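You operate a simulated robot arm through the tools that you are given. There is no shell and no other tool. Be economical: measure what you need, move in short steps, check, and stop when the job is done.

You run a simulated robot arm. Do the job below in one go: nothing can be reset, and whatever is moved stays where it is left.

JOB
Switch the television on, choose BOX, set the sound to 30 % and lay the remote on its glass foot.
Where things are to end (x, y in the base frame): remote within 0.06 m of [0.5, -0.12].

Only the result counts: the job must be done as asked and must still hold three seconds after the hand-in. Knocking over, shifting, dropping, spilling or breaking anything else fails it.

ROBOT AND FRAMES
A 7-joint arm with a two-finger parallel gripper, fixed in place. Base frame: the origin is at the foot of the arm, x ahead of it, y to its left, z up; the work surface is at about z = 0.6. Units: m, rad, N and s.
With the tool pointing down near the work surface it reaches from about 0.12 to 0.62 m from the base axis. Its first joint turns from -1.152 to 1.152 rad. Payload 2.4 kg.
The TCP is the grasp point between the finger pads, 0.03 m short of the fingertips. In the tool frame z runs along the fingers and y along their closing line. The gripper opens to 0.094 m. The fingers are 0.028 m wide and 0.01 m thick; the gripper's body (0.05 by 0.096 m) begins 0.055 m behind the TCP.
Orientation is that of the tool frame in the base frame, as a unit quaternion [x, y, z, w]. With the fingers straight down and closing along the base's y, the tool's x points along the base's -x, its y along +y and its z along -z.

CONTROLS
- The arm moves only by the tool drive_tool. Its argument "series" is one flat list of numbers, 7 for each row, row after row: the shift along the tool's x, y, z in m, then the turn, a rotation vector about the tool's x, y, z in rad, then the opening, from 0 (shut) to 1 (fully open). In form: [dx, dy, dz, wx, wy, wz, fingers, dx, dy, dz, wx, wy, wz, fingers, ...]. A call has 1 to 20 rows; each row shifts and turns the commanded pose from where the row before left it, along the tool's axes as they then stand. Rows are played at 5 a second. More than 0.05 m and 0.15 rad between two rows, or a gripper value outside its range, and nothing of the call is played. Where a pose cannot be reached the arm comes as near as it can. A force on the tool above 40 N (or 10 N above the force at the start of the call, whichever is more), or a blocked arm, ends the call early, and 0.2 s more pass. The fingers move at their own pace (about 0.153 m/s each) and stop on an object; they squeeze with about 32 N. The grip force told is the motor's: it shows also when the fingers shut on nothing. Time passes only in rows, and 0.2 s behind the last, so rows that do not move let the fingers close. It gives the time, the measured TCP pose, the force on the tool (base axes), the opening and the grip force at its end, in the units of the frame above (readings bear some noise), with the torque about the TCP (base axes, N m) and any sound that the robot's microphone picked up, and new pictures: "views" is both (left out), scene, wrist or none.
- Cameras (640 x 400 px; columns grow to the right, rows downward): "scene" is fixed at [0.0327, 0.4751, 1.4351]; the picture's right is [-0.77, -0.64, 0.00], its down [-0.41, 0.49, -0.77] and it looks along [0.49, -0.59, -0.64] (base axes); focal length 375 px, centre (320, 200). "wrist" rides on the gripper at [0.076, 0.014, -0.102] in the tool frame; the picture's right is [-0.18, 0.98, 0.00], its down [-0.75, -0.14, -0.64] and it looks along [-0.63, -0.12, 0.77] (tool axes); focal length 243 px, centre (320, 200). There is no depth. A picture from a camera that has moved, and an enlarged one, comes with that camera's place and axes in the base frame and with its lens.
- inspect(camera, box): a new picture of the part [left, top, right, bottom] of that camera's present view, enlarged. The clock stands still meanwhile.
- hand_in(): hands the job in; it is judged then, once.

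Go step by step. Nothing tells you positions but the pictures and the camera data: compare them with the known pose of the tool, close in by small moves and look again before you grip or let go. The budget is 120 turns and 200 pictures, counting those below and the enlarged ones. Unless the task says otherwise, let go and move clear before handing in, and close with one line.

The tools are called as name(argument=value, ...) on one line, values as JSON. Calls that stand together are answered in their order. drive_tool: Moves the arm, as the interface text tells. Its arguments: {"type":"object","properties":{"series":{"type":"array","items":{"type":"number"}},"views":{"type":"string","enum":["both","scene","wrist","none"]}},"required":["series"]} The other tools are called the same way: inspect (camera, box) takes an enlarged picture of a part of a camera's view; hand_in () hands the job in.

At the start:

```text
time_s: 0.0
ee_pos: [0.3244, -0.2293, 0.9539]
tool_rot: [0.0, 1.0, 0.0, -0.001]
ft_force: [-0.6, -0.4, 0.0]
torque: [0.01, -0.02, -0.02]
gripper_width: 0.0938
grip_force: 0.1
```

scene: 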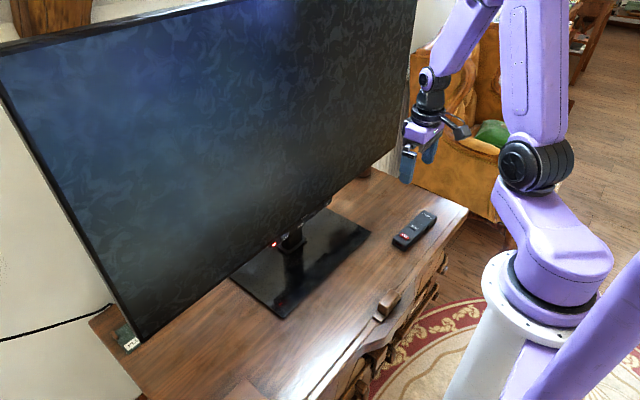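
wrist: 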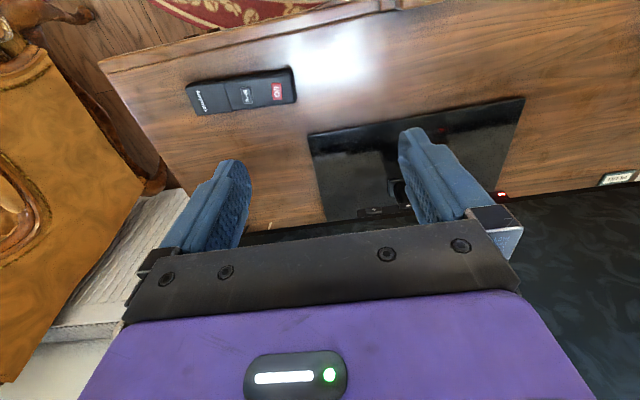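

The remote lies on the right of the cabinet, and the television stands on a black glass foot with a red standby light. I'll look closer at the remote, the foot and the label on the left.

inspect(camera="wrist", box=[170, 50, 330, 150])

inspect(camera="scene", box=[220, 190, 460, 340])

inspect(camera="wrist", box=[480, 120, 640, 220])

```text
4.00 times, centred on (250, 100) of wrist
camera zoom: at [0.2478, -0.2151, 1.0562], right [0.18, 0.98, 0.0], down [0.75, -0.14, 0.64], along [0.63, -0.12, -0.77], focal length 970 px, centre (600, 600)
```

zoom: 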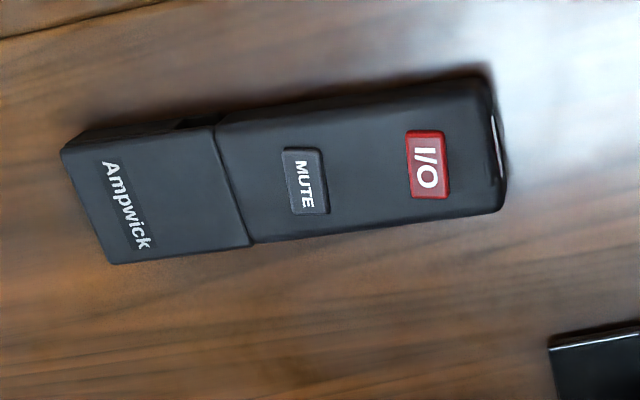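

```text
2.67 times, centred on (340, 265) of scene
camera zoom: at [0.0327, 0.4751, 1.4351], right [-0.77, -0.64, 0.0], down [-0.41, 0.49, -0.77], along [0.49, -0.59, -0.64], focal length 1000 px, centre (267, 27)
```

zoom: 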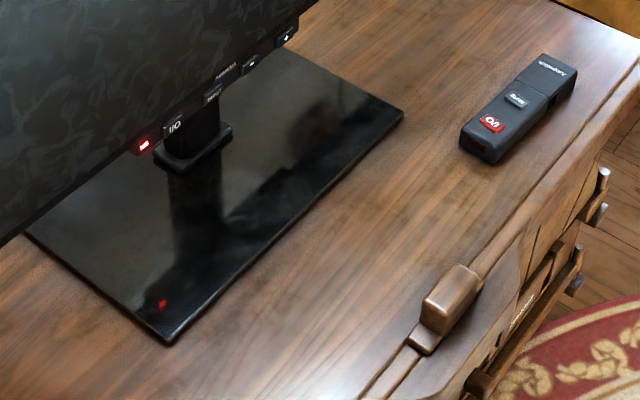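

```text
4.00 times, centred on (560, 170) of wrist
camera zoom: at [0.2478, -0.2151, 1.0562], right [0.18, 0.98, 0.0], down [0.75, -0.14, 0.64], along [0.63, -0.12, -0.77], focal length 970 px, centre (-640, 320)
```

zoom: 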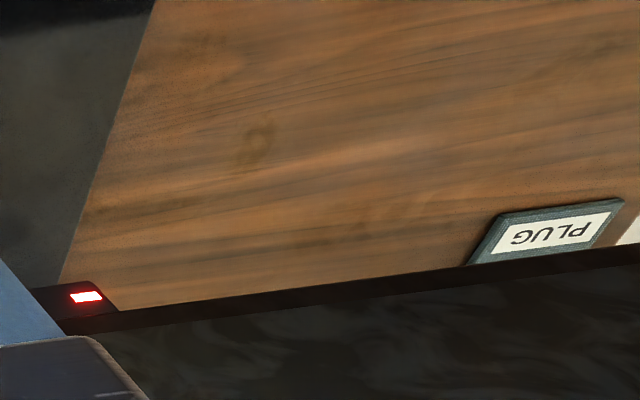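

The TV's lower edge carries buttons, and the remote shows I/O, MUTE and what may be a battery cover. I'll enlarge these.

inspect(camera="scene", box=[260, 195, 340, 245])

inspect(camera="scene", box=[384, 203, 448, 253])

inspect(camera="scene", box=[340, 150, 420, 200])

```text
8.00 times, centred on (300, 220) of scene
camera zoom: at [0.0327, 0.4751, 1.4351], right [-0.77, -0.64, 0.0], down [-0.41, 0.49, -0.77], along [0.49, -0.59, -0.64], focal length 3000 px, centre (480, 40)
```

zoom: 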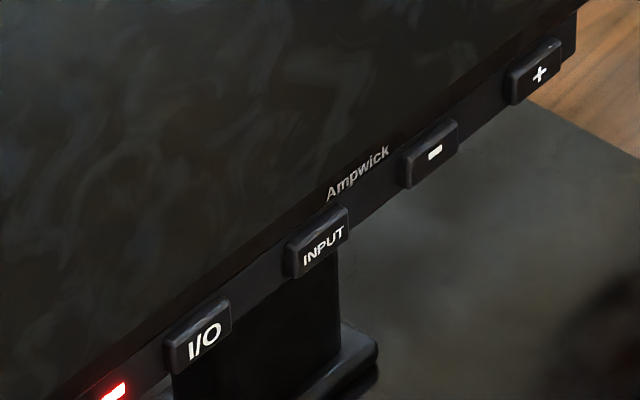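

```text
8.00 times, centred on (416, 228) of scene
camera zoom: at [0.0327, 0.4751, 1.4351], right [-0.77, -0.64, 0.0], down [-0.41, 0.49, -0.77], along [0.49, -0.59, -0.64], focal length 3000 px, centre (-448, -24)
```

zoom: 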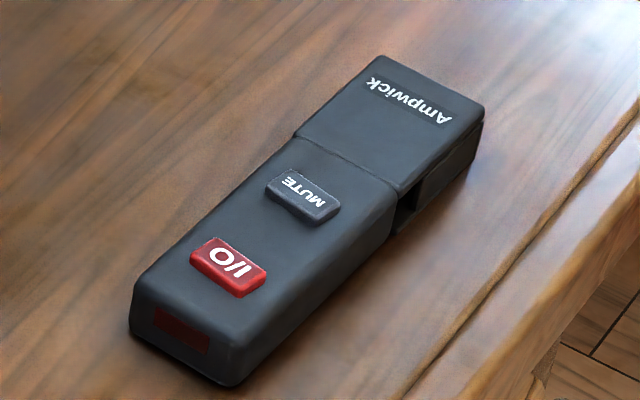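

```text
8.00 times, centred on (380, 175) of scene
camera zoom: at [0.0327, 0.4751, 1.4351], right [-0.77, -0.64, 0.0], down [-0.41, 0.49, -0.77], along [0.49, -0.59, -0.64], focal length 3000 px, centre (-160, 400)
```

zoom: 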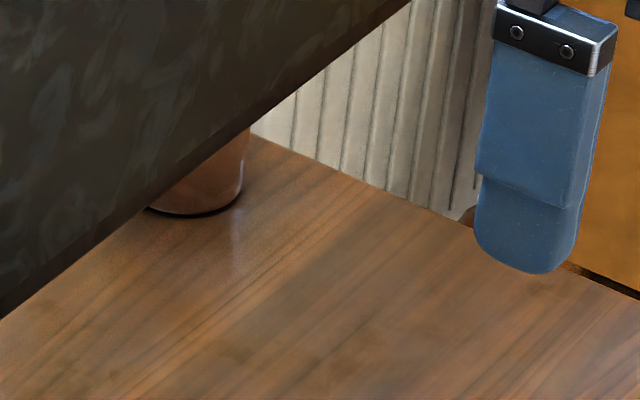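

The remote's battery cover looks ajar, but the TV has its own keys: I/O, INPUT, − and +, at about x 0.54, z 0.733 and y 0.004, −0.052, −0.114 and −0.172. I'll press these with closed fingers tilted forward, starting by moving in front of I/O.

drive_tool(series=[-0.0095, 0.0291, 0.01925, 0, 0, 0, 0, -0.0095, 0.0291, 0.01925, 0, 0, 0, 0, -0.0095, 0.0291, 0.01925, 0, 0, 0, 0, -0.0095, 0.0291, 0.01925, 0, 0, 0, 0, -0.0095, 0.0291, 0.01925, 0, 0, 0, 0, -0.0095, 0.0291, 0.01925, 0, 0, 0, 0, -0.0095, 0.0291, 0.01925, 0, 0, 0, 0, -0.0095, 0.0291, 0.01925, 0, 0, 0, 0, 0, 0, 0, 0, -0.131, 0, 0, 0, 0, 0, 0, -0.131, 0, 0, 0, 0, 0, 0, -0.131, 0, 0, 0, 0, 0, 0, -0.131, 0, 0, 0, 0, 0, 0, -0.131, 0, 0, 0, 0, 0, 0, -0.131, 0, 0])

```text
time_s: 3.0
ee_pos: [0.3996, 0.0028, 0.7996]
tool_rot: [0.001, 0.923, 0.0, 0.384]
ft_force: [0.4, 0.5, -0.8]
torque: [0.02, 0.01, -0.01]
gripper_width: 0.0
grip_force: 32.2
camera wrist: at [0.2732, 0.0173, 0.8183], right [0.13, 0.98, 0.13], down [0.08, -0.14, 0.99], along [0.99, -0.12, -0.09], focal length 243 px, centre (320, 200)
```

scene: 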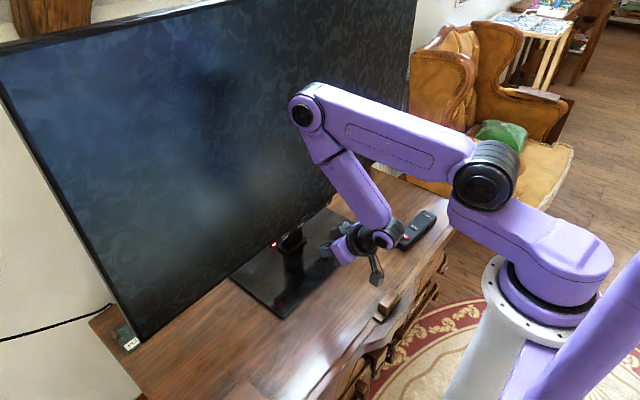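
wrist: 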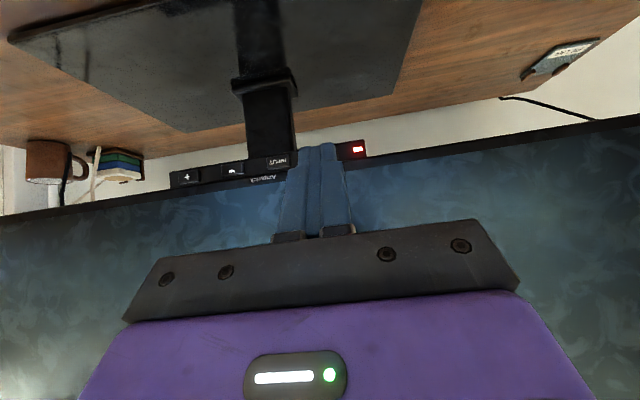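

Triangulation puts the keys at z ≈ 0.74. I'll approach I/O and then creep forward.

drive_tool(series=[-0.0072, 0.0004, 0.0305, 0, 0, 0, 0, -0.0072, 0.0004, 0.0305, 0, 0, 0, 0, -0.0072, 0.0004, 0.0305, 0, 0, 0, 0, -0.006, 0, 0.006, 0, 0, 0, 0])

inspect(camera="scene", box=[250, 190, 346, 250])

```text
time_s: 4.0
ee_pos: [0.4905, 0.005, 0.7524]
tool_rot: [0.0, 0.924, 0.0, 0.382]
ft_force: [-0.7, -0.8, 0.3]
torque: [-0.01, 0.0, 0.0]
gripper_width: 0.0
grip_force: 31.9
camera wrist: at [0.3636, 0.0187, 0.7701], right [0.13, 0.98, 0.13], down [0.08, -0.14, 0.99], along [0.99, -0.12, -0.1], focal length 243 px, centre (320, 200)
```

scene: 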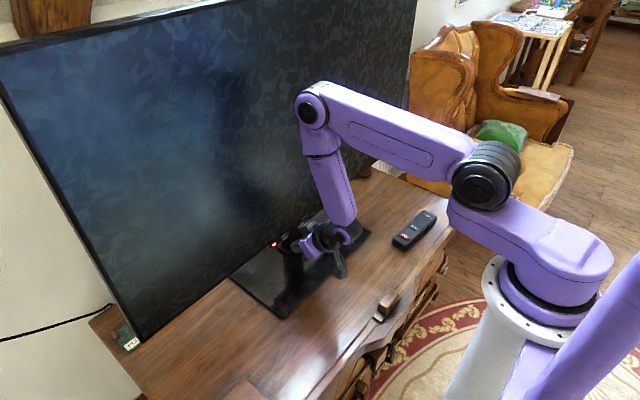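
wrist: 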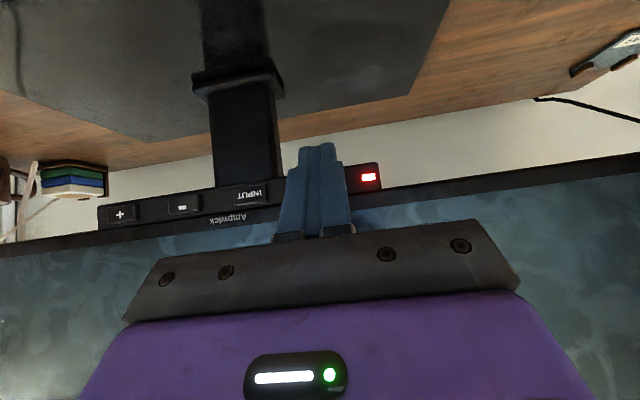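

```text
6.67 times, centred on (298, 220) of scene
camera zoom: at [0.0327, 0.4751, 1.4351], right [-0.77, -0.64, 0.0], down [-0.41, 0.49, -0.77], along [0.49, -0.59, -0.64], focal length 2500 px, centre (467, 67)
```

zoom: 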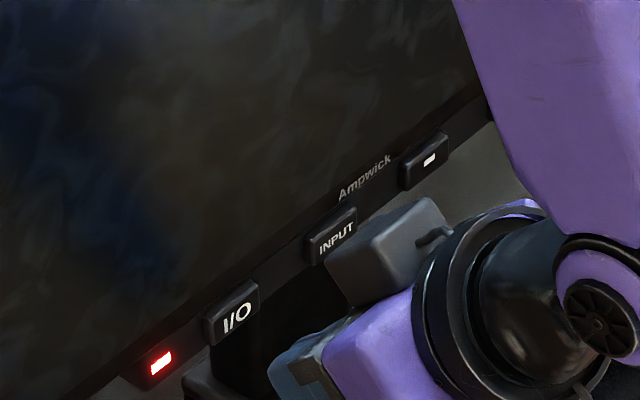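

The finger is lined up with I/O, about 1.5 cm short. Creeping forward in small steps.

drive_tool(series=[-0.0028, 0, 0.0028, 0, 0, 0, 0, -0.0028, 0, 0.0028, 0, 0, 0, 0, -0.0014, 0, 0.0014, 0, 0, 0, 0, -0.0014, 0, 0.0014, 0, 0, 0, 0], views="scene")

inspect(camera="scene", box=[250, 190, 346, 250])

```text
time_s: 5.0
ee_pos: [0.5006, 0.006, 0.7505]
tool_rot: [0.0, 0.924, 0.0, 0.383]
ft_force: [0.1, -1.0, 0.0]
torque: [0.03, -0.02, 0.03]
gripper_width: 0.0002
grip_force: 31.8
```

scene: 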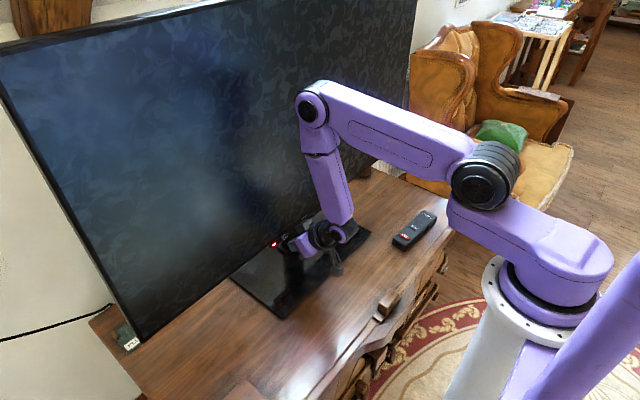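

```text
6.67 times, centred on (298, 220) of scene
camera zoom: at [0.0327, 0.4751, 1.4351], right [-0.77, -0.64, 0.0], down [-0.41, 0.49, -0.77], along [0.49, -0.59, -0.64], focal length 2500 px, centre (467, 67)
```

zoom: 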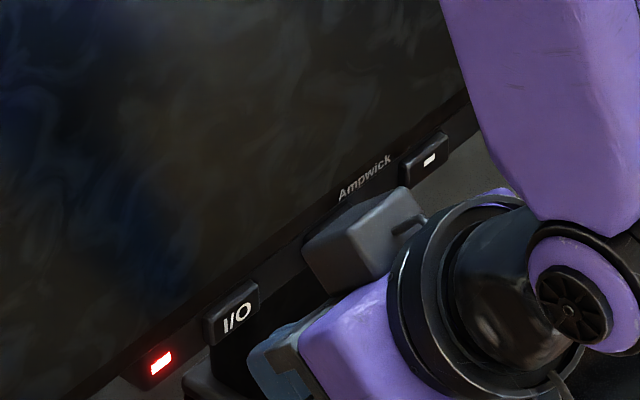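

No contact yet, so I continue.

drive_tool(series=[-0.0021, 0, 0.0021, 0, 0, 0, 0, -0.0021, 0, 0.0021, 0, 0, 0, 0, -0.0014, 0, 0.0014, 0, 0, 0, 0, -0.0014, 0, 0.0014, 0, 0, 0, 0], views="wrist")

inspect(camera="scene", box=[250, 190, 346, 250])

```text
time_s: 6.0
ee_pos: [0.5109, 0.0034, 0.7509]
tool_rot: [0.0, 0.923, 0.0, 0.384]
ft_force: [-0.7, -0.1, 0.8]
torque: [0.02, 0.0, 0.01]
gripper_width: 0.0
grip_force: 32.1
camera wrist: at [0.3836, 0.019, 0.7694], right [0.13, 0.98, 0.13], down [0.08, -0.14, 0.99], along [0.99, -0.12, -0.09], focal length 243 px, centre (320, 200)
```

wrist: 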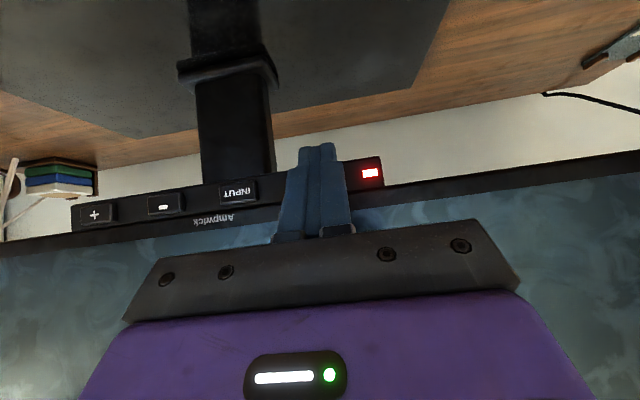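

```text
6.67 times, centred on (298, 220) of scene
camera zoom: at [0.0327, 0.4751, 1.4351], right [-0.77, -0.64, 0.0], down [-0.41, 0.49, -0.77], along [0.49, -0.59, -0.64], focal length 2500 px, centre (467, 67)
```

zoom: 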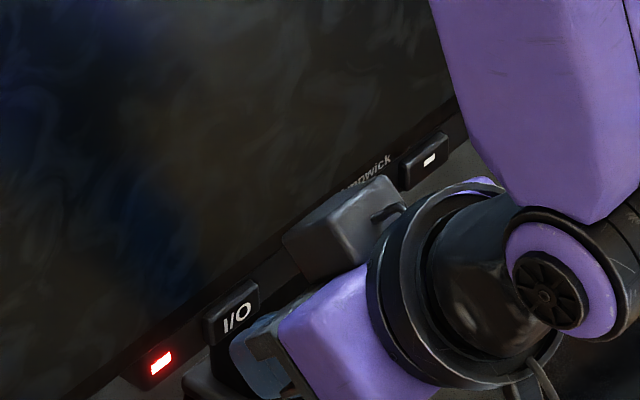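

Still no contact. The geometry says the tip converges on I/O within about another centimetre.

drive_tool(series=[-0.0014, 0, 0.0014, 0, 0, 0, 0, -0.0014, 0, 0.0014, 0, 0, 0, 0, -0.0014, 0, 0.0014, 0, 0, 0, 0], views="none")

inspect(camera="scene", box=[250, 190, 346, 250])

```text
time_s: 6.8
ee_pos: [0.5148, 0.0045, 0.7501]
tool_rot: [0.0, 0.924, 0.0, 0.382]
ft_force: [-0.4, -1.3, 0.8]
torque: [0.01, 0.02, -0.02]
gripper_width: 0.0001
grip_force: 32.4
```

```text
6.67 times, centred on (298, 220) of scene
camera zoom: at [0.0327, 0.4751, 1.4351], right [-0.77, -0.64, 0.0], down [-0.41, 0.49, -0.77], along [0.49, -0.59, -0.64], focal length 2500 px, centre (467, 67)
```

zoom: 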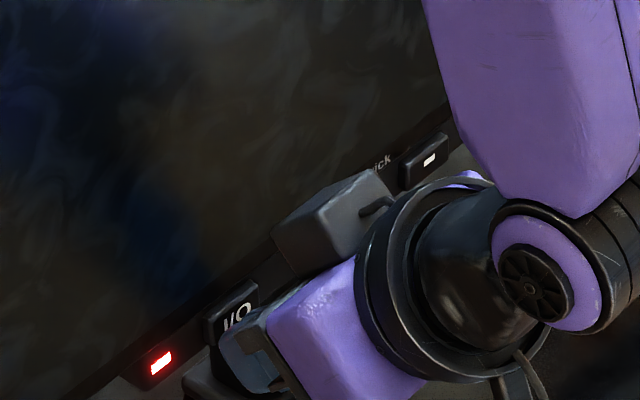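

drive_tool(series=[-0.0014, 0, 0.0014, 0, 0, 0, 0, -0.0014, 0, 0.0014, 0, 0, 0, 0, -0.0014, 0, 0.0014, 0, 0, 0, 0], views="none")

inspect(camera="scene", box=[250, 190, 346, 250])

```text
time_s: 7.6
ee_pos: [0.5204, 0.0042, 0.7499]
tool_rot: [0.001, 0.924, 0.0, 0.382]
ft_force: [-6.1, -0.8, 1.6]
torque: [-0.05, 0.03, -0.02]
gripper_width: 0.0
grip_force: 31.4
heard: click
```

```text
6.67 times, centred on (298, 220) of scene
camera zoom: at [0.0325, 0.4751, 1.4351], right [-0.77, -0.64, 0.0], down [-0.41, 0.49, -0.77], along [0.49, -0.59, -0.64], focal length 2500 px, centre (467, 67)
```

zoom: 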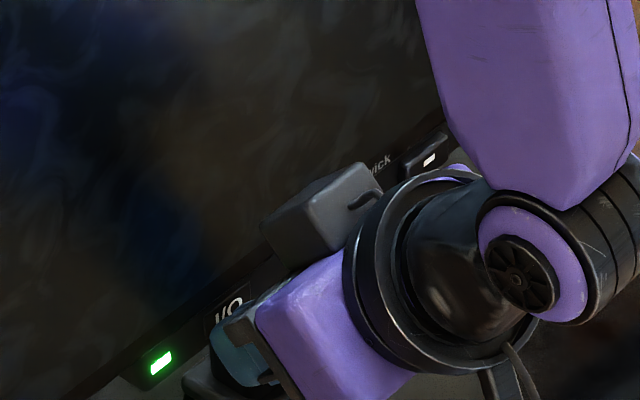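

The key clicked and the light turned green. I'll retreat 2 cm and view the screen.

drive_tool(series=[0.0071, 0, -0.0071, 0, 0, 0, 0, 0.0071, 0, -0.0071, 0, 0, 0, 0, 0, 0, 0, 0, 0, 0, 0], views="scene")

```text
time_s: 8.4
ee_pos: [0.5033, 0.0039, 0.7507]
tool_rot: [-0.001, 0.923, 0.001, 0.384]
ft_force: [-0.5, 0.0, 0.2]
torque: [0.0, -0.01, -0.01]
gripper_width: 0.0002
grip_force: 31.6
```

scene: 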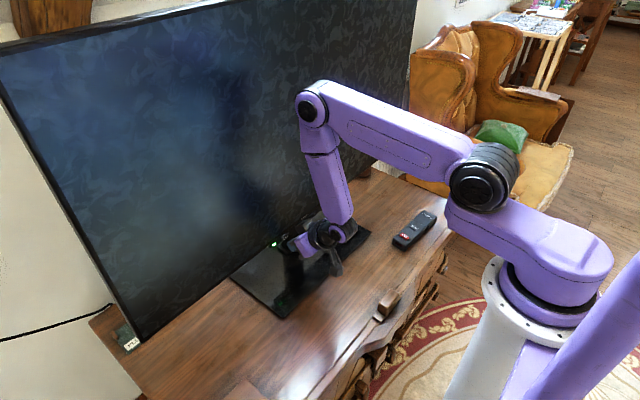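

The light is green but the screen is still dark, perhaps warming up. I'll shift over in front of INPUT (y ≈ −0.053) and wait a moment.

drive_tool(series=[0, -0.019, 0, 0, 0, 0, 0, 0, -0.019, 0, 0, 0, 0, 0, 0, -0.019, 0, 0, 0, 0, 0, 0, 0, 0, 0, 0, 0, 0, 0, 0, 0, 0, 0, 0, 0, 0, 0, 0, 0, 0, 0, 0, 0, 0, 0, 0, 0, 0, 0, 0, 0, 0, 0, 0, 0, 0])

```text
time_s: 10.2
ee_pos: [0.501, -0.051, 0.7496]
tool_rot: [0.0, 0.924, 0.0, 0.383]
ft_force: [0.2, -0.7, 0.1]
torque: [-0.02, 0.04, -0.01]
gripper_width: 0.0
grip_force: 32.3
camera wrist: at [0.3752, -0.0372, 0.7688], right [0.13, 0.98, 0.13], down [0.08, -0.14, 0.99], along [0.99, -0.12, -0.09], focal length 243 px, centre (320, 200)
```

scene: 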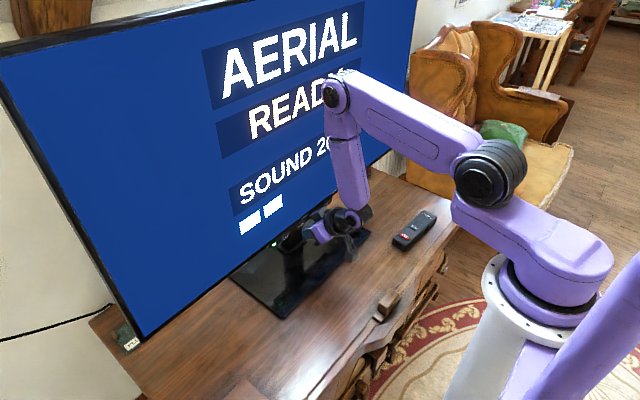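
wrist: 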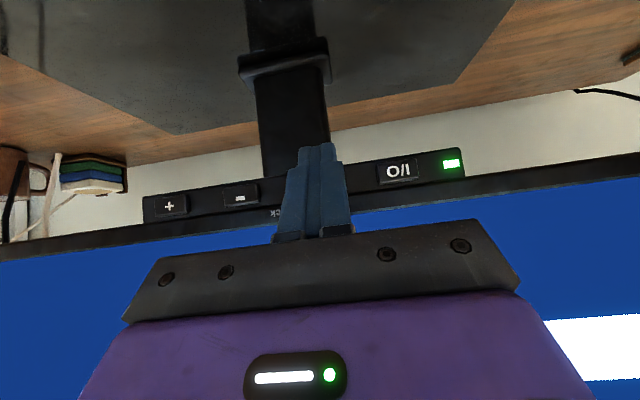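

The TV shows AERIAL, READY, SOUND 20 %. Now one press of INPUT and back.

drive_tool(series=[-0.0035, 0, 0.0035, 0, 0, 0, 0, -0.0035, 0, 0.0035, 0, 0, 0, 0, -0.0035, 0, 0.0035, 0, 0, 0, 0, -0.0021, 0, 0.0021, 0, 0, 0, 0, -0.001, 0, 0.001, 0, 0, 0, 0, 0.0066, 0, -0.0066, 0, 0, 0, 0, 0.007, 0, -0.007, 0, 0, 0, 0, 0, 0, 0, 0, 0, 0, 0], views="scene")

```text
time_s: 12.0
ee_pos: [0.503, -0.0526, 0.7502]
tool_rot: [0.0, 0.924, 0.0, 0.383]
ft_force: [0.0, 0.6, -0.2]
torque: [-0.02, 0.04, 0.0]
gripper_width: 0.0
grip_force: 32.5
heard: click
```

scene: 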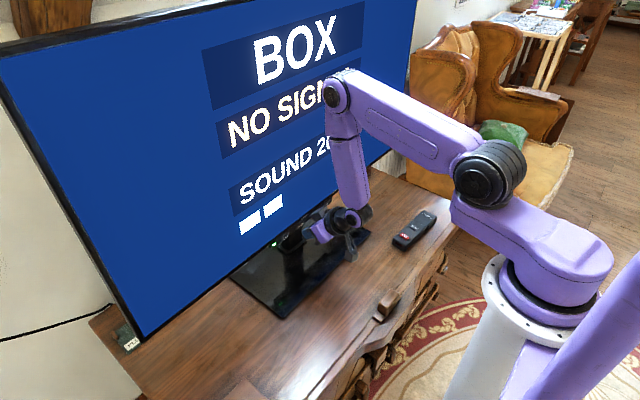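

BOX is chosen (it shows NO SIGNAL). Next I move over to + (y ≈ −0.168).

drive_tool(series=[0, -0.029, 0, 0, 0, 0, 0, 0, -0.029, 0, 0, 0, 0, 0, 0, -0.029, 0, 0, 0, 0, 0, 0, -0.0285, 0, 0, 0, 0, 0, 0, 0, 0, 0, 0, 0, 0])

```text
time_s: 13.2
ee_pos: [0.5022, -0.1713, 0.7502]
tool_rot: [0.0, 0.923, 0.001, 0.384]
ft_force: [0.7, 0.4, 0.0]
torque: [-0.01, -0.01, 0.04]
gripper_width: 0.0001
grip_force: 31.9
camera wrist: at [0.3755, -0.1554, 0.7684], right [0.13, 0.98, 0.13], down [0.08, -0.14, 0.99], along [0.99, -0.12, -0.1], focal length 243 px, centre (320, 200)
```

scene: 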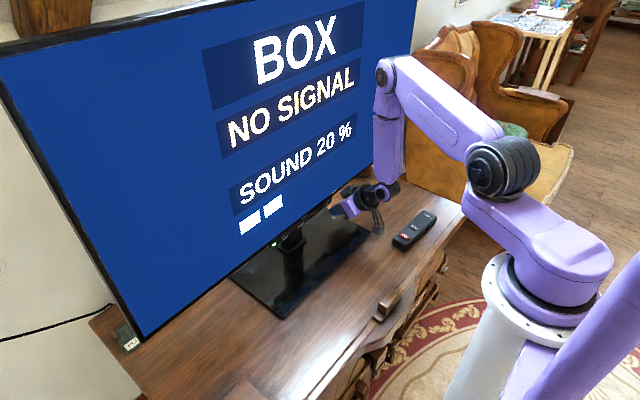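
wrist: 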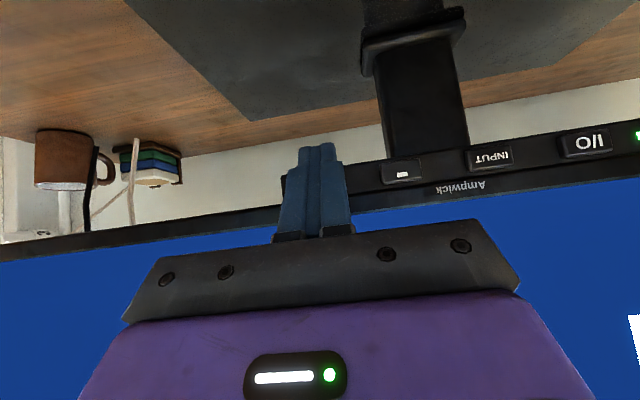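

The + key is hidden right behind the finger, as expected. One press.

drive_tool(series=[-0.0035, 0, 0.0035, 0, 0, 0, 0, -0.0035, 0, 0.0035, 0, 0, 0, 0, -0.0035, 0, 0.0035, 0, 0, 0, 0, -0.0021, 0, 0.0021, 0, 0, 0, 0, -0.001, 0, 0.001, 0, 0, 0, 0, 0.0066, 0, -0.0066, 0, 0, 0, 0, 0.007, 0, -0.007, 0, 0, 0, 0, 0, 0, 0, 0, 0, 0, 0], views="scene")

```text
time_s: 15.0
ee_pos: [0.5033, -0.1681, 0.7498]
tool_rot: [0.001, 0.924, -0.001, 0.383]
ft_force: [0.2, 0.8, -0.3]
torque: [-0.01, 0.01, -0.01]
gripper_width: 0.0
grip_force: 31.7
heard: click
```

scene: 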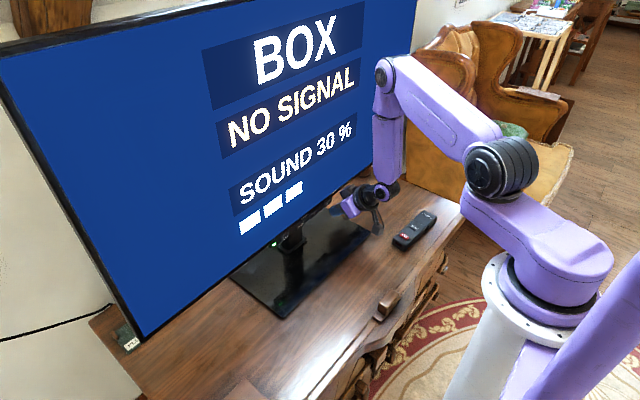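

The TV is done: BOX, SOUND 30 %. Now the remote, which lies near (0.345, −0.365) with its long axis along y. I'll back away, turn the tool down with fingers closing along x, open the fingers and look.

drive_tool(series=[0.0061, 0, -0.0344, 0, 0, 0, 0, 0.0061, -0.0264, -0.0344, 0, 0, 0, 0, 0.0061, -0.0264, -0.0344, 0, 0, 0, 0, 0.0061, -0.0264, -0.0344, 0, 0, 0, 0, 0.0061, -0.0264, -0.0344, 0, 0, 0, 0.5, 0, -0.0264, 0, 0, 0.131, 0, 0.7, 0, 0, 0, 0, 0.131, 0, 0.9, 0, 0, 0, 0, 0.131, 0, 0.9, 0, 0, 0, 0, 0.131, 0, 0.9, 0, 0, 0, 0, 0.131, 0, 0.9, 0, 0, 0, 0, 0.131, 0, 0.9], views="none")

drive_tool(series=[0, 0, 0, 0, 0, 0.131, 0.9, 0, 0, 0, 0, 0, 0.131, 0.9, 0, 0, 0, 0, 0, 0.131, 0.9, 0, 0, 0, 0, 0, 0.131, 0.9, 0, 0, 0, 0, 0, 0.131, 0.9, 0, 0, 0, 0, 0, 0.131, 0.9, 0, 0, 0, 0, 0, 0.131, 0.9, 0, 0, 0, 0, 0, 0.131, 0.9, 0, 0, 0, 0, 0, 0.131, 0.9, 0, 0, 0, 0, 0, 0.131, 0.9, 0, 0, 0, 0, 0, 0.131, 0.9, 0, 0, 0, 0, 0, 0.13, 0.9])

```text
time_s: 17.4
ee_pos: [0.3629, -0.2934, 0.8513]
tool_rot: [-0.002, 0.997, 0.018, 0.077]
ft_force: [0.2, -0.1, -0.3]
torque: [0.01, -0.02, 0.03]
gripper_width: 0.0847
grip_force: 0.0
out of reach, approached as far as the arm can: row 10, 11
```

```text
time_s: 20.0
ee_pos: [0.351, -0.2834, 0.8512]
tool_rot: [0.705, 0.705, 0.068, 0.043]
ft_force: [0.0, -0.2, 0.1]
torque: [-0.01, 0.03, 0.0]
gripper_width: 0.0845
grip_force: 0.0
out of reach, approached as far as the arm can: row 12
camera wrist: at [0.3486, -0.2116, 0.9561], right [0.97, -0.19, 0.14], down [-0.23, -0.78, 0.59], along [0.0, -0.6, -0.8], focal length 243 px, centre (320, 200)
```

scene: 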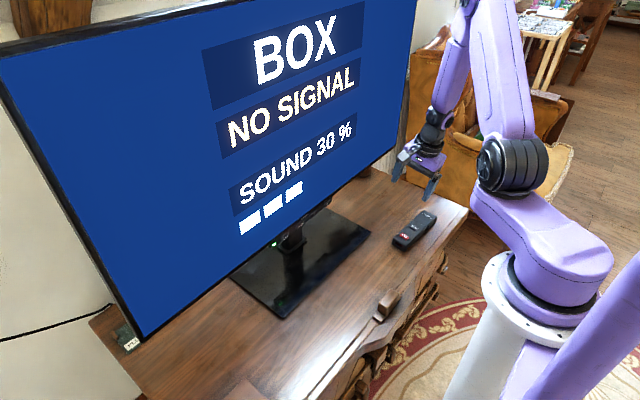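
wrist: 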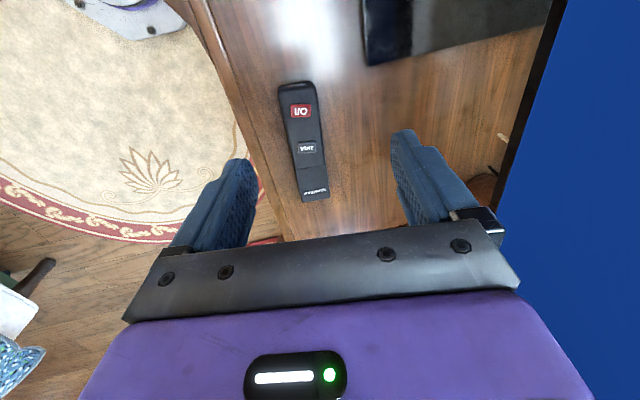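

The tool stopped a few degrees short of vertical here because of reach. The remote's centre is at about (0.348, −0.366), its axis about 0.05 rad off y. I'll lower over it and check again.

drive_tool(series=[-0.022, -0.0035, 0.034, 0, 0, 0.025, 0.9, -0.022, -0.0035, 0.034, 0, 0, 0.026, 0.9, -0.022, -0.0035, 0.034, 0, 0, 0, 0.9, 0, 0, 0, 0, 0, 0, 0.9, 0, 0, 0, 0, 0, 0, 0.9])

```text
time_s: 21.2
ee_pos: [0.3557, -0.3471, 0.7443]
tool_rot: [0.721, 0.688, 0.068, 0.041]
ft_force: [0.1, -0.9, -0.3]
torque: [0.01, 0.02, 0.0]
gripper_width: 0.0846
grip_force: 0.1
camera wrist: at [0.3567, -0.2758, 0.8512], right [0.96, -0.23, 0.14], down [-0.27, -0.77, 0.58], along [-0.03, -0.6, -0.8], focal length 243 px, centre (320, 200)
```

scene: 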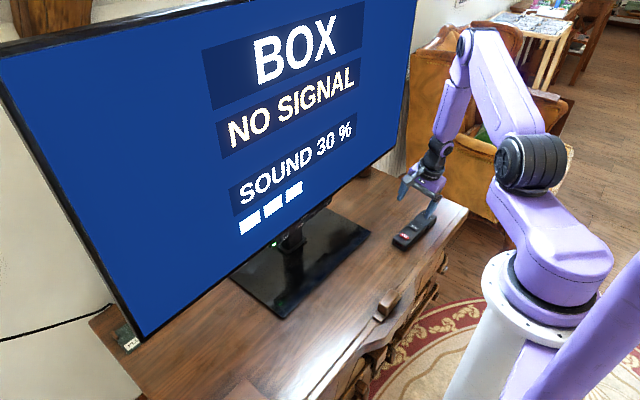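
wrist: 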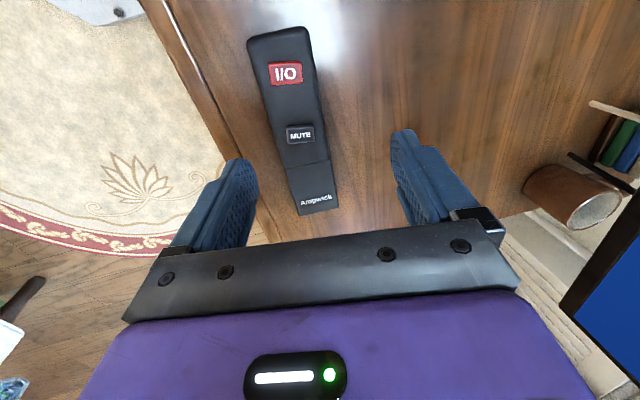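

The tilt stayed about 9°. I'll level the tool and look again.

drive_tool(series=[0, 0, 0, 0.076, -0.0205, 0, 0.9, 0, 0, 0, 0.076, -0.0205, 0, 0.9, 0, 0, 0, 0, 0, 0, 0.9], views="wrist")

```text
time_s: 22.0
ee_pos: [0.3251, -0.3387, 0.7436]
tool_rot: [0.723, 0.69, 0.005, 0.031]
ft_force: [0.0, 0.3, 0.5]
torque: [0.0, 0.03, 0.01]
gripper_width: 0.0847
grip_force: 0.0
out of reach, approached as far as the arm can: row 1, 2
camera wrist: at [0.3366, -0.2596, 0.8442], right [0.97, -0.23, 0.06], down [-0.21, -0.72, 0.66], along [-0.11, -0.65, -0.75], focal length 243 px, centre (320, 200)
```

wrist: 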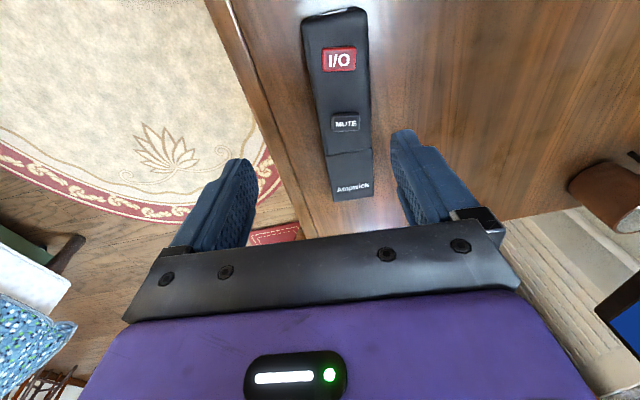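

Levelling was limited by reach, and the pose drifted slightly. I'll move toward the remote's centre at lower height and see whether the tool levels there.

drive_tool(series=[-0.01, 0.008, 0.014, 0, 0, 0, 0.9, -0.01, 0.008, 0.014, 0, 0, 0, 0.9, -0.007, 0.008, 0.014, 0, 0, 0, 0.9, 0, 0, 0, 0, 0, 0, 0.9], views="both")

```text
time_s: 23.0
ee_pos: [0.3396, -0.374, 0.7195]
tool_rot: [0.726, 0.685, -0.058, 0.019]
ft_force: [0.5, 0.0, -0.2]
torque: [0.03, -0.03, 0.01]
gripper_width: 0.0845
grip_force: 0.0
out of reach, approached as far as the arm can: row 1, 2, 3
camera wrist: at [0.3633, -0.2896, 0.8115], right [0.97, -0.24, -0.03], down [-0.15, -0.67, 0.73], along [-0.2, -0.7, -0.69], focal length 243 px, centre (320, 200)
```

scene: 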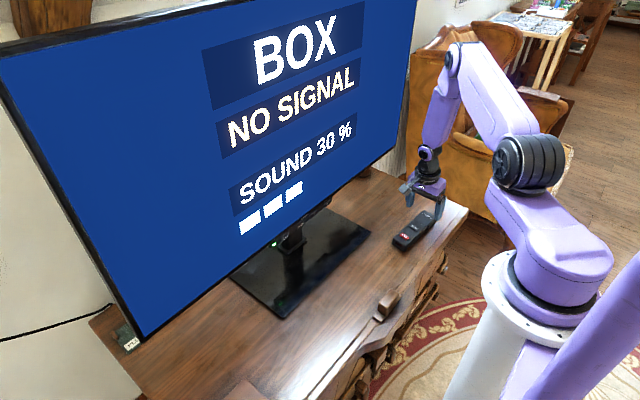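
wrist: 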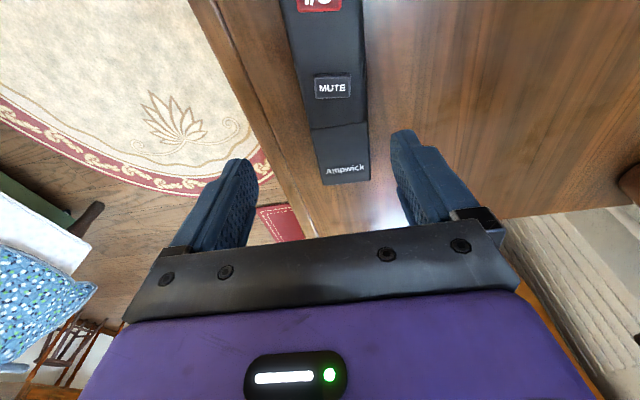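

The arm seems to be near a joint limit in this posture. I'll go back to a central pose, level the tool there with the same yaw, and approach again.

drive_tool(series=[0, 0, -0.03, 0, 0, 0, 0.9, 0.0363, 0.0086, -0.0114, 0, 0, 0, 0.9, 0.0363, 0.0086, -0.0114, 0, 0, 0, 0.9, 0.0363, 0.0086, -0.0114, 0, 0, 0, 0.9, 0.0363, 0.0086, -0.0114, 0, 0, 0, 0.9, 0.0363, 0.0086, -0.0114, 0, 0, 0, 0.9, 0.0363, 0.0086, -0.0114, 0, 0, 0, 0.9, 0.0363, 0.0086, -0.0114, 0, 0, 0, 0.9, 0, 0, 0, 0, 0, 0, 0.9], views="both")

```text
time_s: 25.0
ee_pos: [0.4179, -0.1153, 0.7974]
tool_rot: [0.726, 0.685, -0.057, 0.02]
ft_force: [0.2, 0.0, -0.6]
torque: [0.02, -0.03, 0.0]
gripper_width: 0.0847
grip_force: 0.0
camera wrist: at [0.4418, -0.031, 0.8901], right [0.97, -0.24, -0.03], down [-0.15, -0.67, 0.73], along [-0.2, -0.7, -0.69], focal length 243 px, centre (320, 200)
```

scene: 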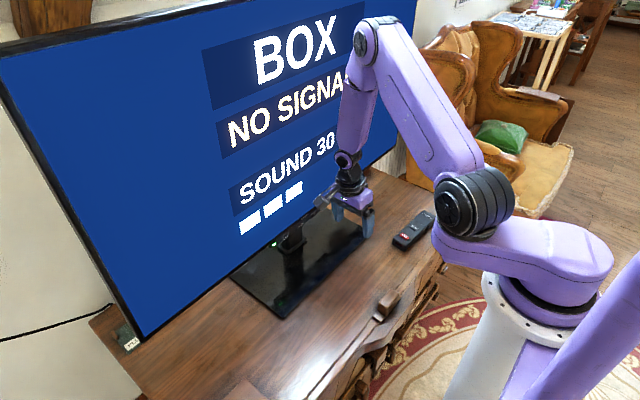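
wrist: 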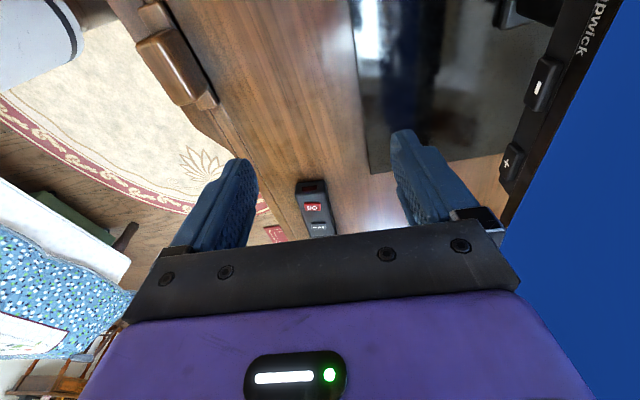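

Now leveling here, then sweeping toward the remote.

drive_tool(series=[0, 0, 0, -0.049, 0.11, 0, 0.9, 0, 0, 0, 0, 0, 0, 0.9, -0.03, -0.01, 0.01, 0, 0, 0, 0.9, -0.03, -0.01, 0.01, 0, 0, 0, 0.9, -0.03, -0.01, 0.01, 0, 0, 0, 0.9, -0.03, -0.01, 0.01, 0, 0, 0, 0.9, -0.03, -0.01, 0.01, 0, 0, 0, 0.9], views="both")

```text
time_s: 26.6
ee_pos: [0.36, -0.2623, 0.7483]
tool_rot: [0.727, 0.686, 0.0, 0.0]
ft_force: [0.6, -0.3, -0.1]
torque: [-0.01, -0.01, 0.0]
gripper_width: 0.0845
grip_force: 0.0
camera wrist: at [0.3794, -0.1873, 0.8502], right [0.97, -0.24, 0.0], down [-0.18, -0.74, 0.64], along [-0.15, -0.62, -0.77], focal length 243 px, centre (320, 200)
```

scene: 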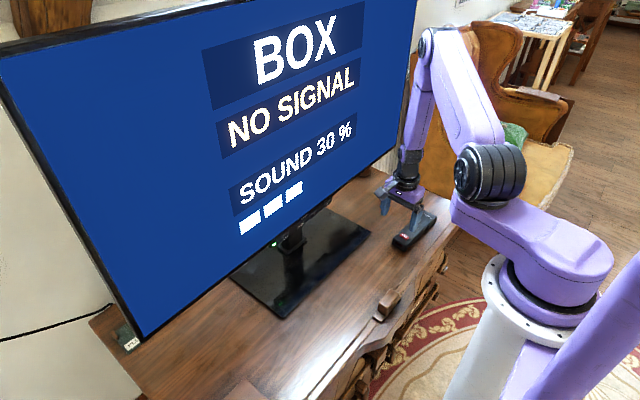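
wrist: 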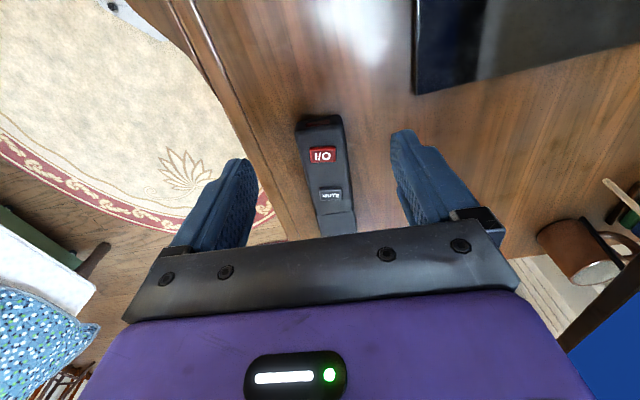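

The tool is vertical and aligned now. The remote's centre is at about (0.350, −0.366) and I'll grip a little nearer, at y ≈ −0.345, to stay away from the limit. Lowering part way.

drive_tool(series=[-0.0208, -0.001, 0.018, 0, 0, 0, 0.9, -0.0208, -0.001, 0.018, 0, 0, 0, 0.9, -0.0208, -0.001, 0.018, 0, 0, 0, 0.9, -0.0208, -0.001, 0.018, 0, 0, 0, 0.9, 0, 0, 0, 0, 0, 0, 0.9], views="both")

inspect(camera="scene", box=[376, 190, 456, 255])

```text
time_s: 27.8
ee_pos: [0.3516, -0.3451, 0.6761]
tool_rot: [0.727, 0.687, 0.0, 0.0]
ft_force: [0.0, 0.3, -0.2]
torque: [-0.02, -0.01, -0.01]
gripper_width: 0.0845
grip_force: 0.1
camera wrist: at [0.3693, -0.2699, 0.7785], right [0.97, -0.24, 0.0], down [-0.18, -0.74, 0.64], along [-0.15, -0.62, -0.77], focal length 243 px, centre (320, 200)
```

scene: 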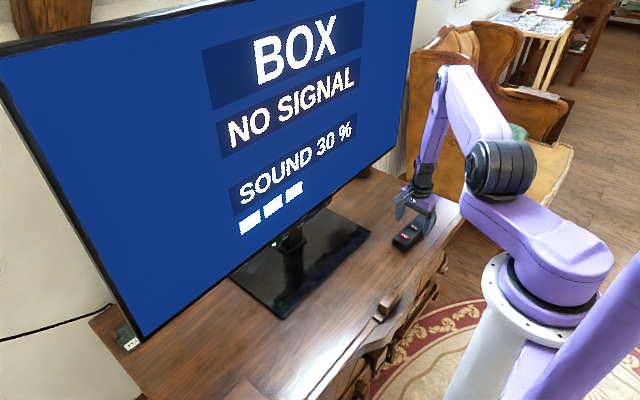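
wrist: 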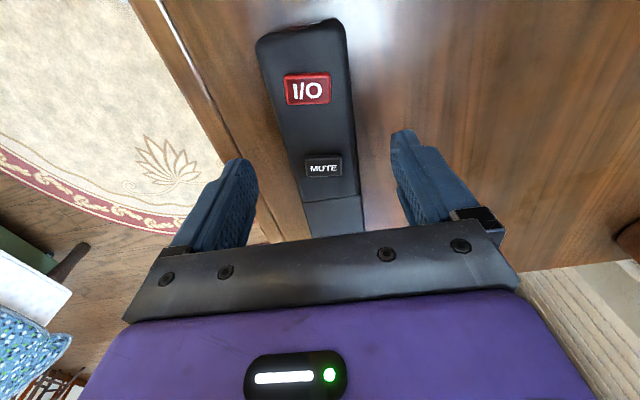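

```text
6.15 times, centred on (416, 222) of scene
camera zoom: at [0.0327, 0.4751, 1.4351], right [-0.77, -0.64, 0.0], down [-0.41, 0.49, -0.77], along [0.49, -0.59, -0.64], focal length 2307 px, centre (-271, 62)
```

zoom: 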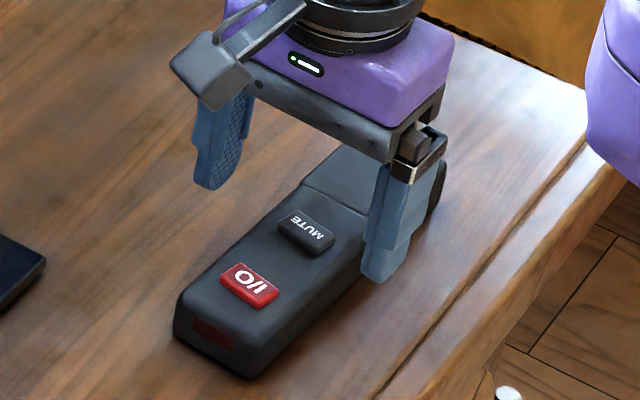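

Aligned over the remote, with fingers clear on both sides. Descending to about 0.636 and closing.

drive_tool(series=[0, 0, 0.015, 0, 0, 0, 0.9, 0, 0, 0.015, 0, 0, 0, 0.9, 0, 0, 0.006, 0, 0, 0, 0.9, 0, 0, 0.003, 0, 0, 0, 0.9, 0, 0, 0, 0, 0, 0, 0.9], views="both")

inspect(camera="scene", box=[376, 190, 456, 255])

```text
time_s: 29.0
ee_pos: [0.3527, -0.3434, 0.6368]
tool_rot: [0.727, 0.686, -0.001, 0.0]
ft_force: [0.2, -0.7, 0.7]
torque: [0.01, -0.01, 0.01]
gripper_width: 0.0847
grip_force: 0.1
camera wrist: at [0.371, -0.2698, 0.739], right [0.97, -0.24, 0.0], down [-0.18, -0.74, 0.64], along [-0.15, -0.62, -0.77], focal length 243 px, centre (320, 200)
```

scene: 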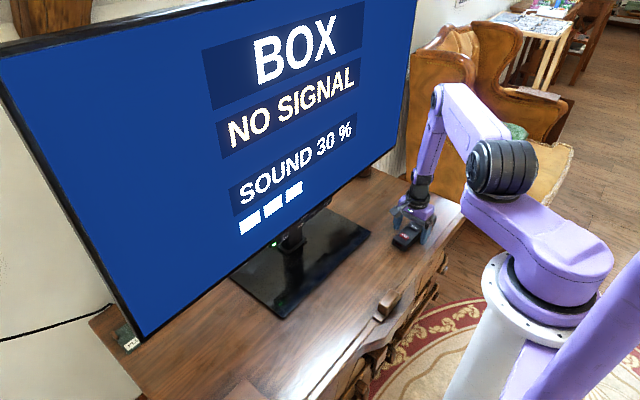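
wrist: 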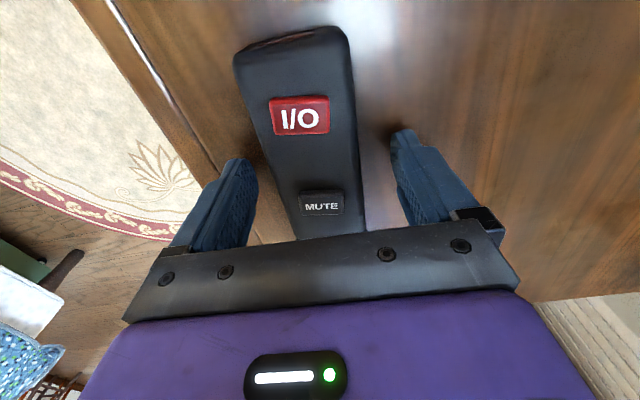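

```text
6.15 times, centred on (416, 222) of scene
camera zoom: at [0.0327, 0.4751, 1.4351], right [-0.77, -0.64, 0.0], down [-0.41, 0.49, -0.77], along [0.49, -0.59, -0.64], focal length 2307 px, centre (-271, 62)
```

zoom: 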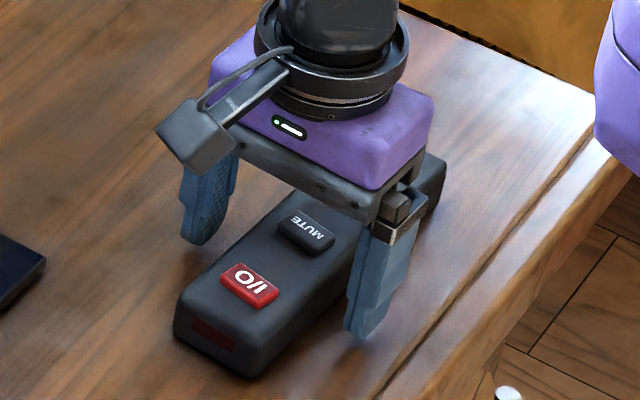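

Fingers straddle the remote just above the table. Closing and lifting a little.

drive_tool(series=[0, 0, 0, 0, 0, 0, 0.6, 0, 0, 0, 0, 0, 0, 0.4, 0, 0, 0, 0, 0, 0, 0, 0, 0, 0, 0, 0, 0, 0, 0, 0, -0.015, 0, 0, 0, 0, 0, 0, -0.02, 0, 0, 0, 0, 0, 0, 0, 0, 0, 0, 0], views="both")

inspect(camera="scene", box=[376, 180, 456, 245])

```text
time_s: 30.6
ee_pos: [0.3525, -0.3449, 0.6717]
tool_rot: [0.727, 0.687, 0.001, 0.0]
ft_force: [-1.1, -0.5, -1.3]
torque: [0.06, -0.03, -0.02]
gripper_width: 0.0495
grip_force: 32.1
camera wrist: at [0.3719, -0.2698, 0.7745], right [0.97, -0.24, 0.0], down [-0.18, -0.74, 0.64], along [-0.15, -0.62, -0.77], focal length 243 px, centre (320, 200)
```

scene: 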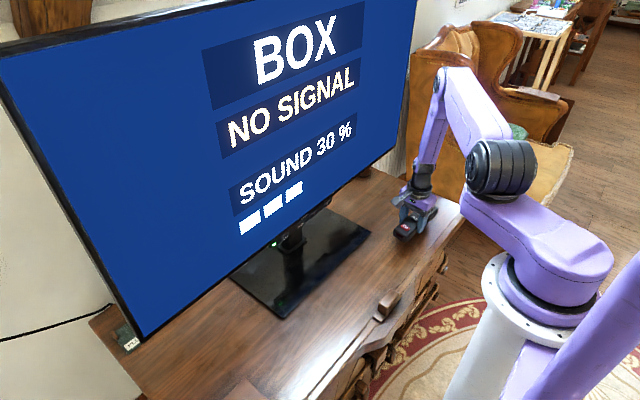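
wrist: 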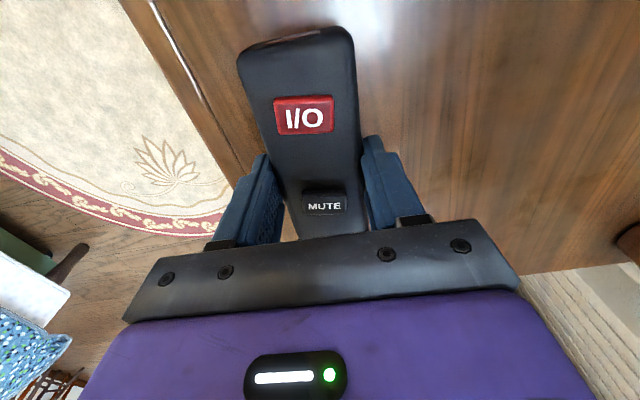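

```text
6.15 times, centred on (416, 212) of scene
camera zoom: at [0.0327, 0.475, 1.4351], right [-0.77, -0.64, 0.0], down [-0.41, 0.49, -0.77], along [0.49, -0.59, -0.64], focal length 2307 px, centre (-271, 123)
```

zoom: 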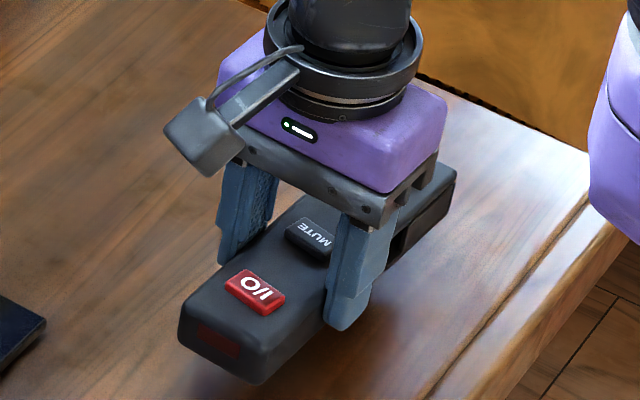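

The remote is firmly held. I carry it over to the foot, aiming its centre at about (0.475, −0.12), with x kept short so the gripper clears the screen edge.

drive_tool(series=[0, 0, -0.01, 0, 0, 0, 0, 0.0317, 0.012, 0, 0, 0, 0, 0, 0.0317, 0.012, 0, 0, 0, 0, 0, 0.0317, 0.012, 0, 0, 0, 0, 0, 0.0317, 0.012, 0, 0, 0, 0, 0, 0.0317, 0.012, 0, 0, 0, 0, 0, 0.0317, 0.012, 0, 0, 0, 0, 0, 0.0317, 0.012, 0, 0, 0, 0, 0, 0.0267, 0.012, 0, 0, 0, 0, 0, 0, 0, 0, 0, 0, -0.058, 0, 0, 0, 0, 0, 0, 0, 0], views="both")

inspect(camera="scene", box=[270, 180, 400, 280])

```text
time_s: 33.0
ee_pos: [0.4624, -0.1028, 0.6795]
tool_rot: [0.707, 0.707, 0.0, -0.001]
ft_force: [-0.2, 0.1, -1.5]
torque: [0.02, -0.01, -0.02]
gripper_width: 0.0493
grip_force: 32.3
camera wrist: at [0.4764, -0.0264, 0.7815], right [0.98, -0.18, 0.0], down [-0.14, -0.75, 0.64], along [-0.12, -0.63, -0.77], focal length 243 px, centre (320, 200)
```

scene: 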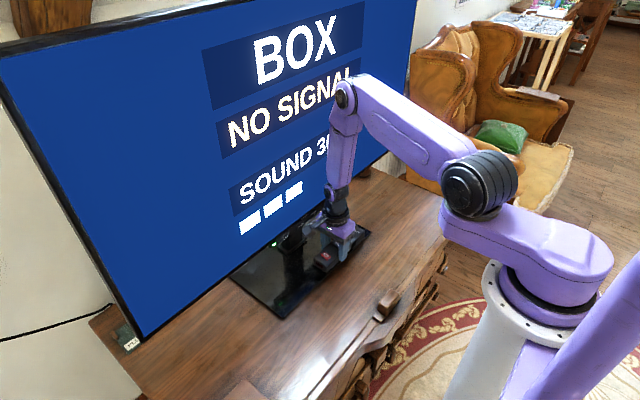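
wrist: 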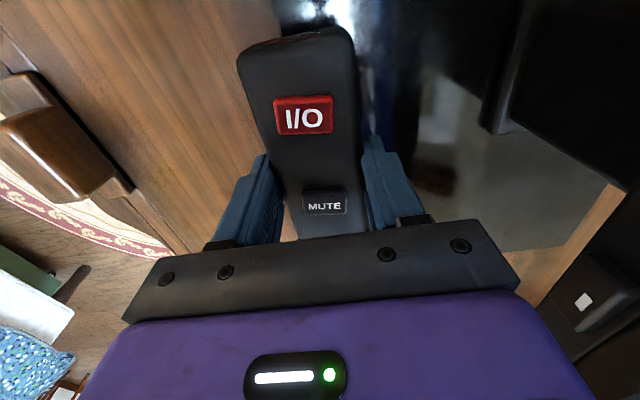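

```text
4.00 times, centred on (335, 230) of scene
camera zoom: at [0.0327, 0.4751, 1.4351], right [-0.77, -0.64, 0.0], down [-0.41, 0.49, -0.77], along [0.49, -0.59, -0.64], focal length 1500 px, centre (260, 80)
```

zoom: 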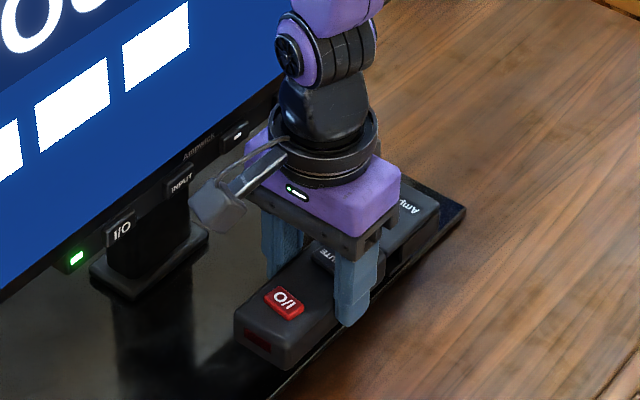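

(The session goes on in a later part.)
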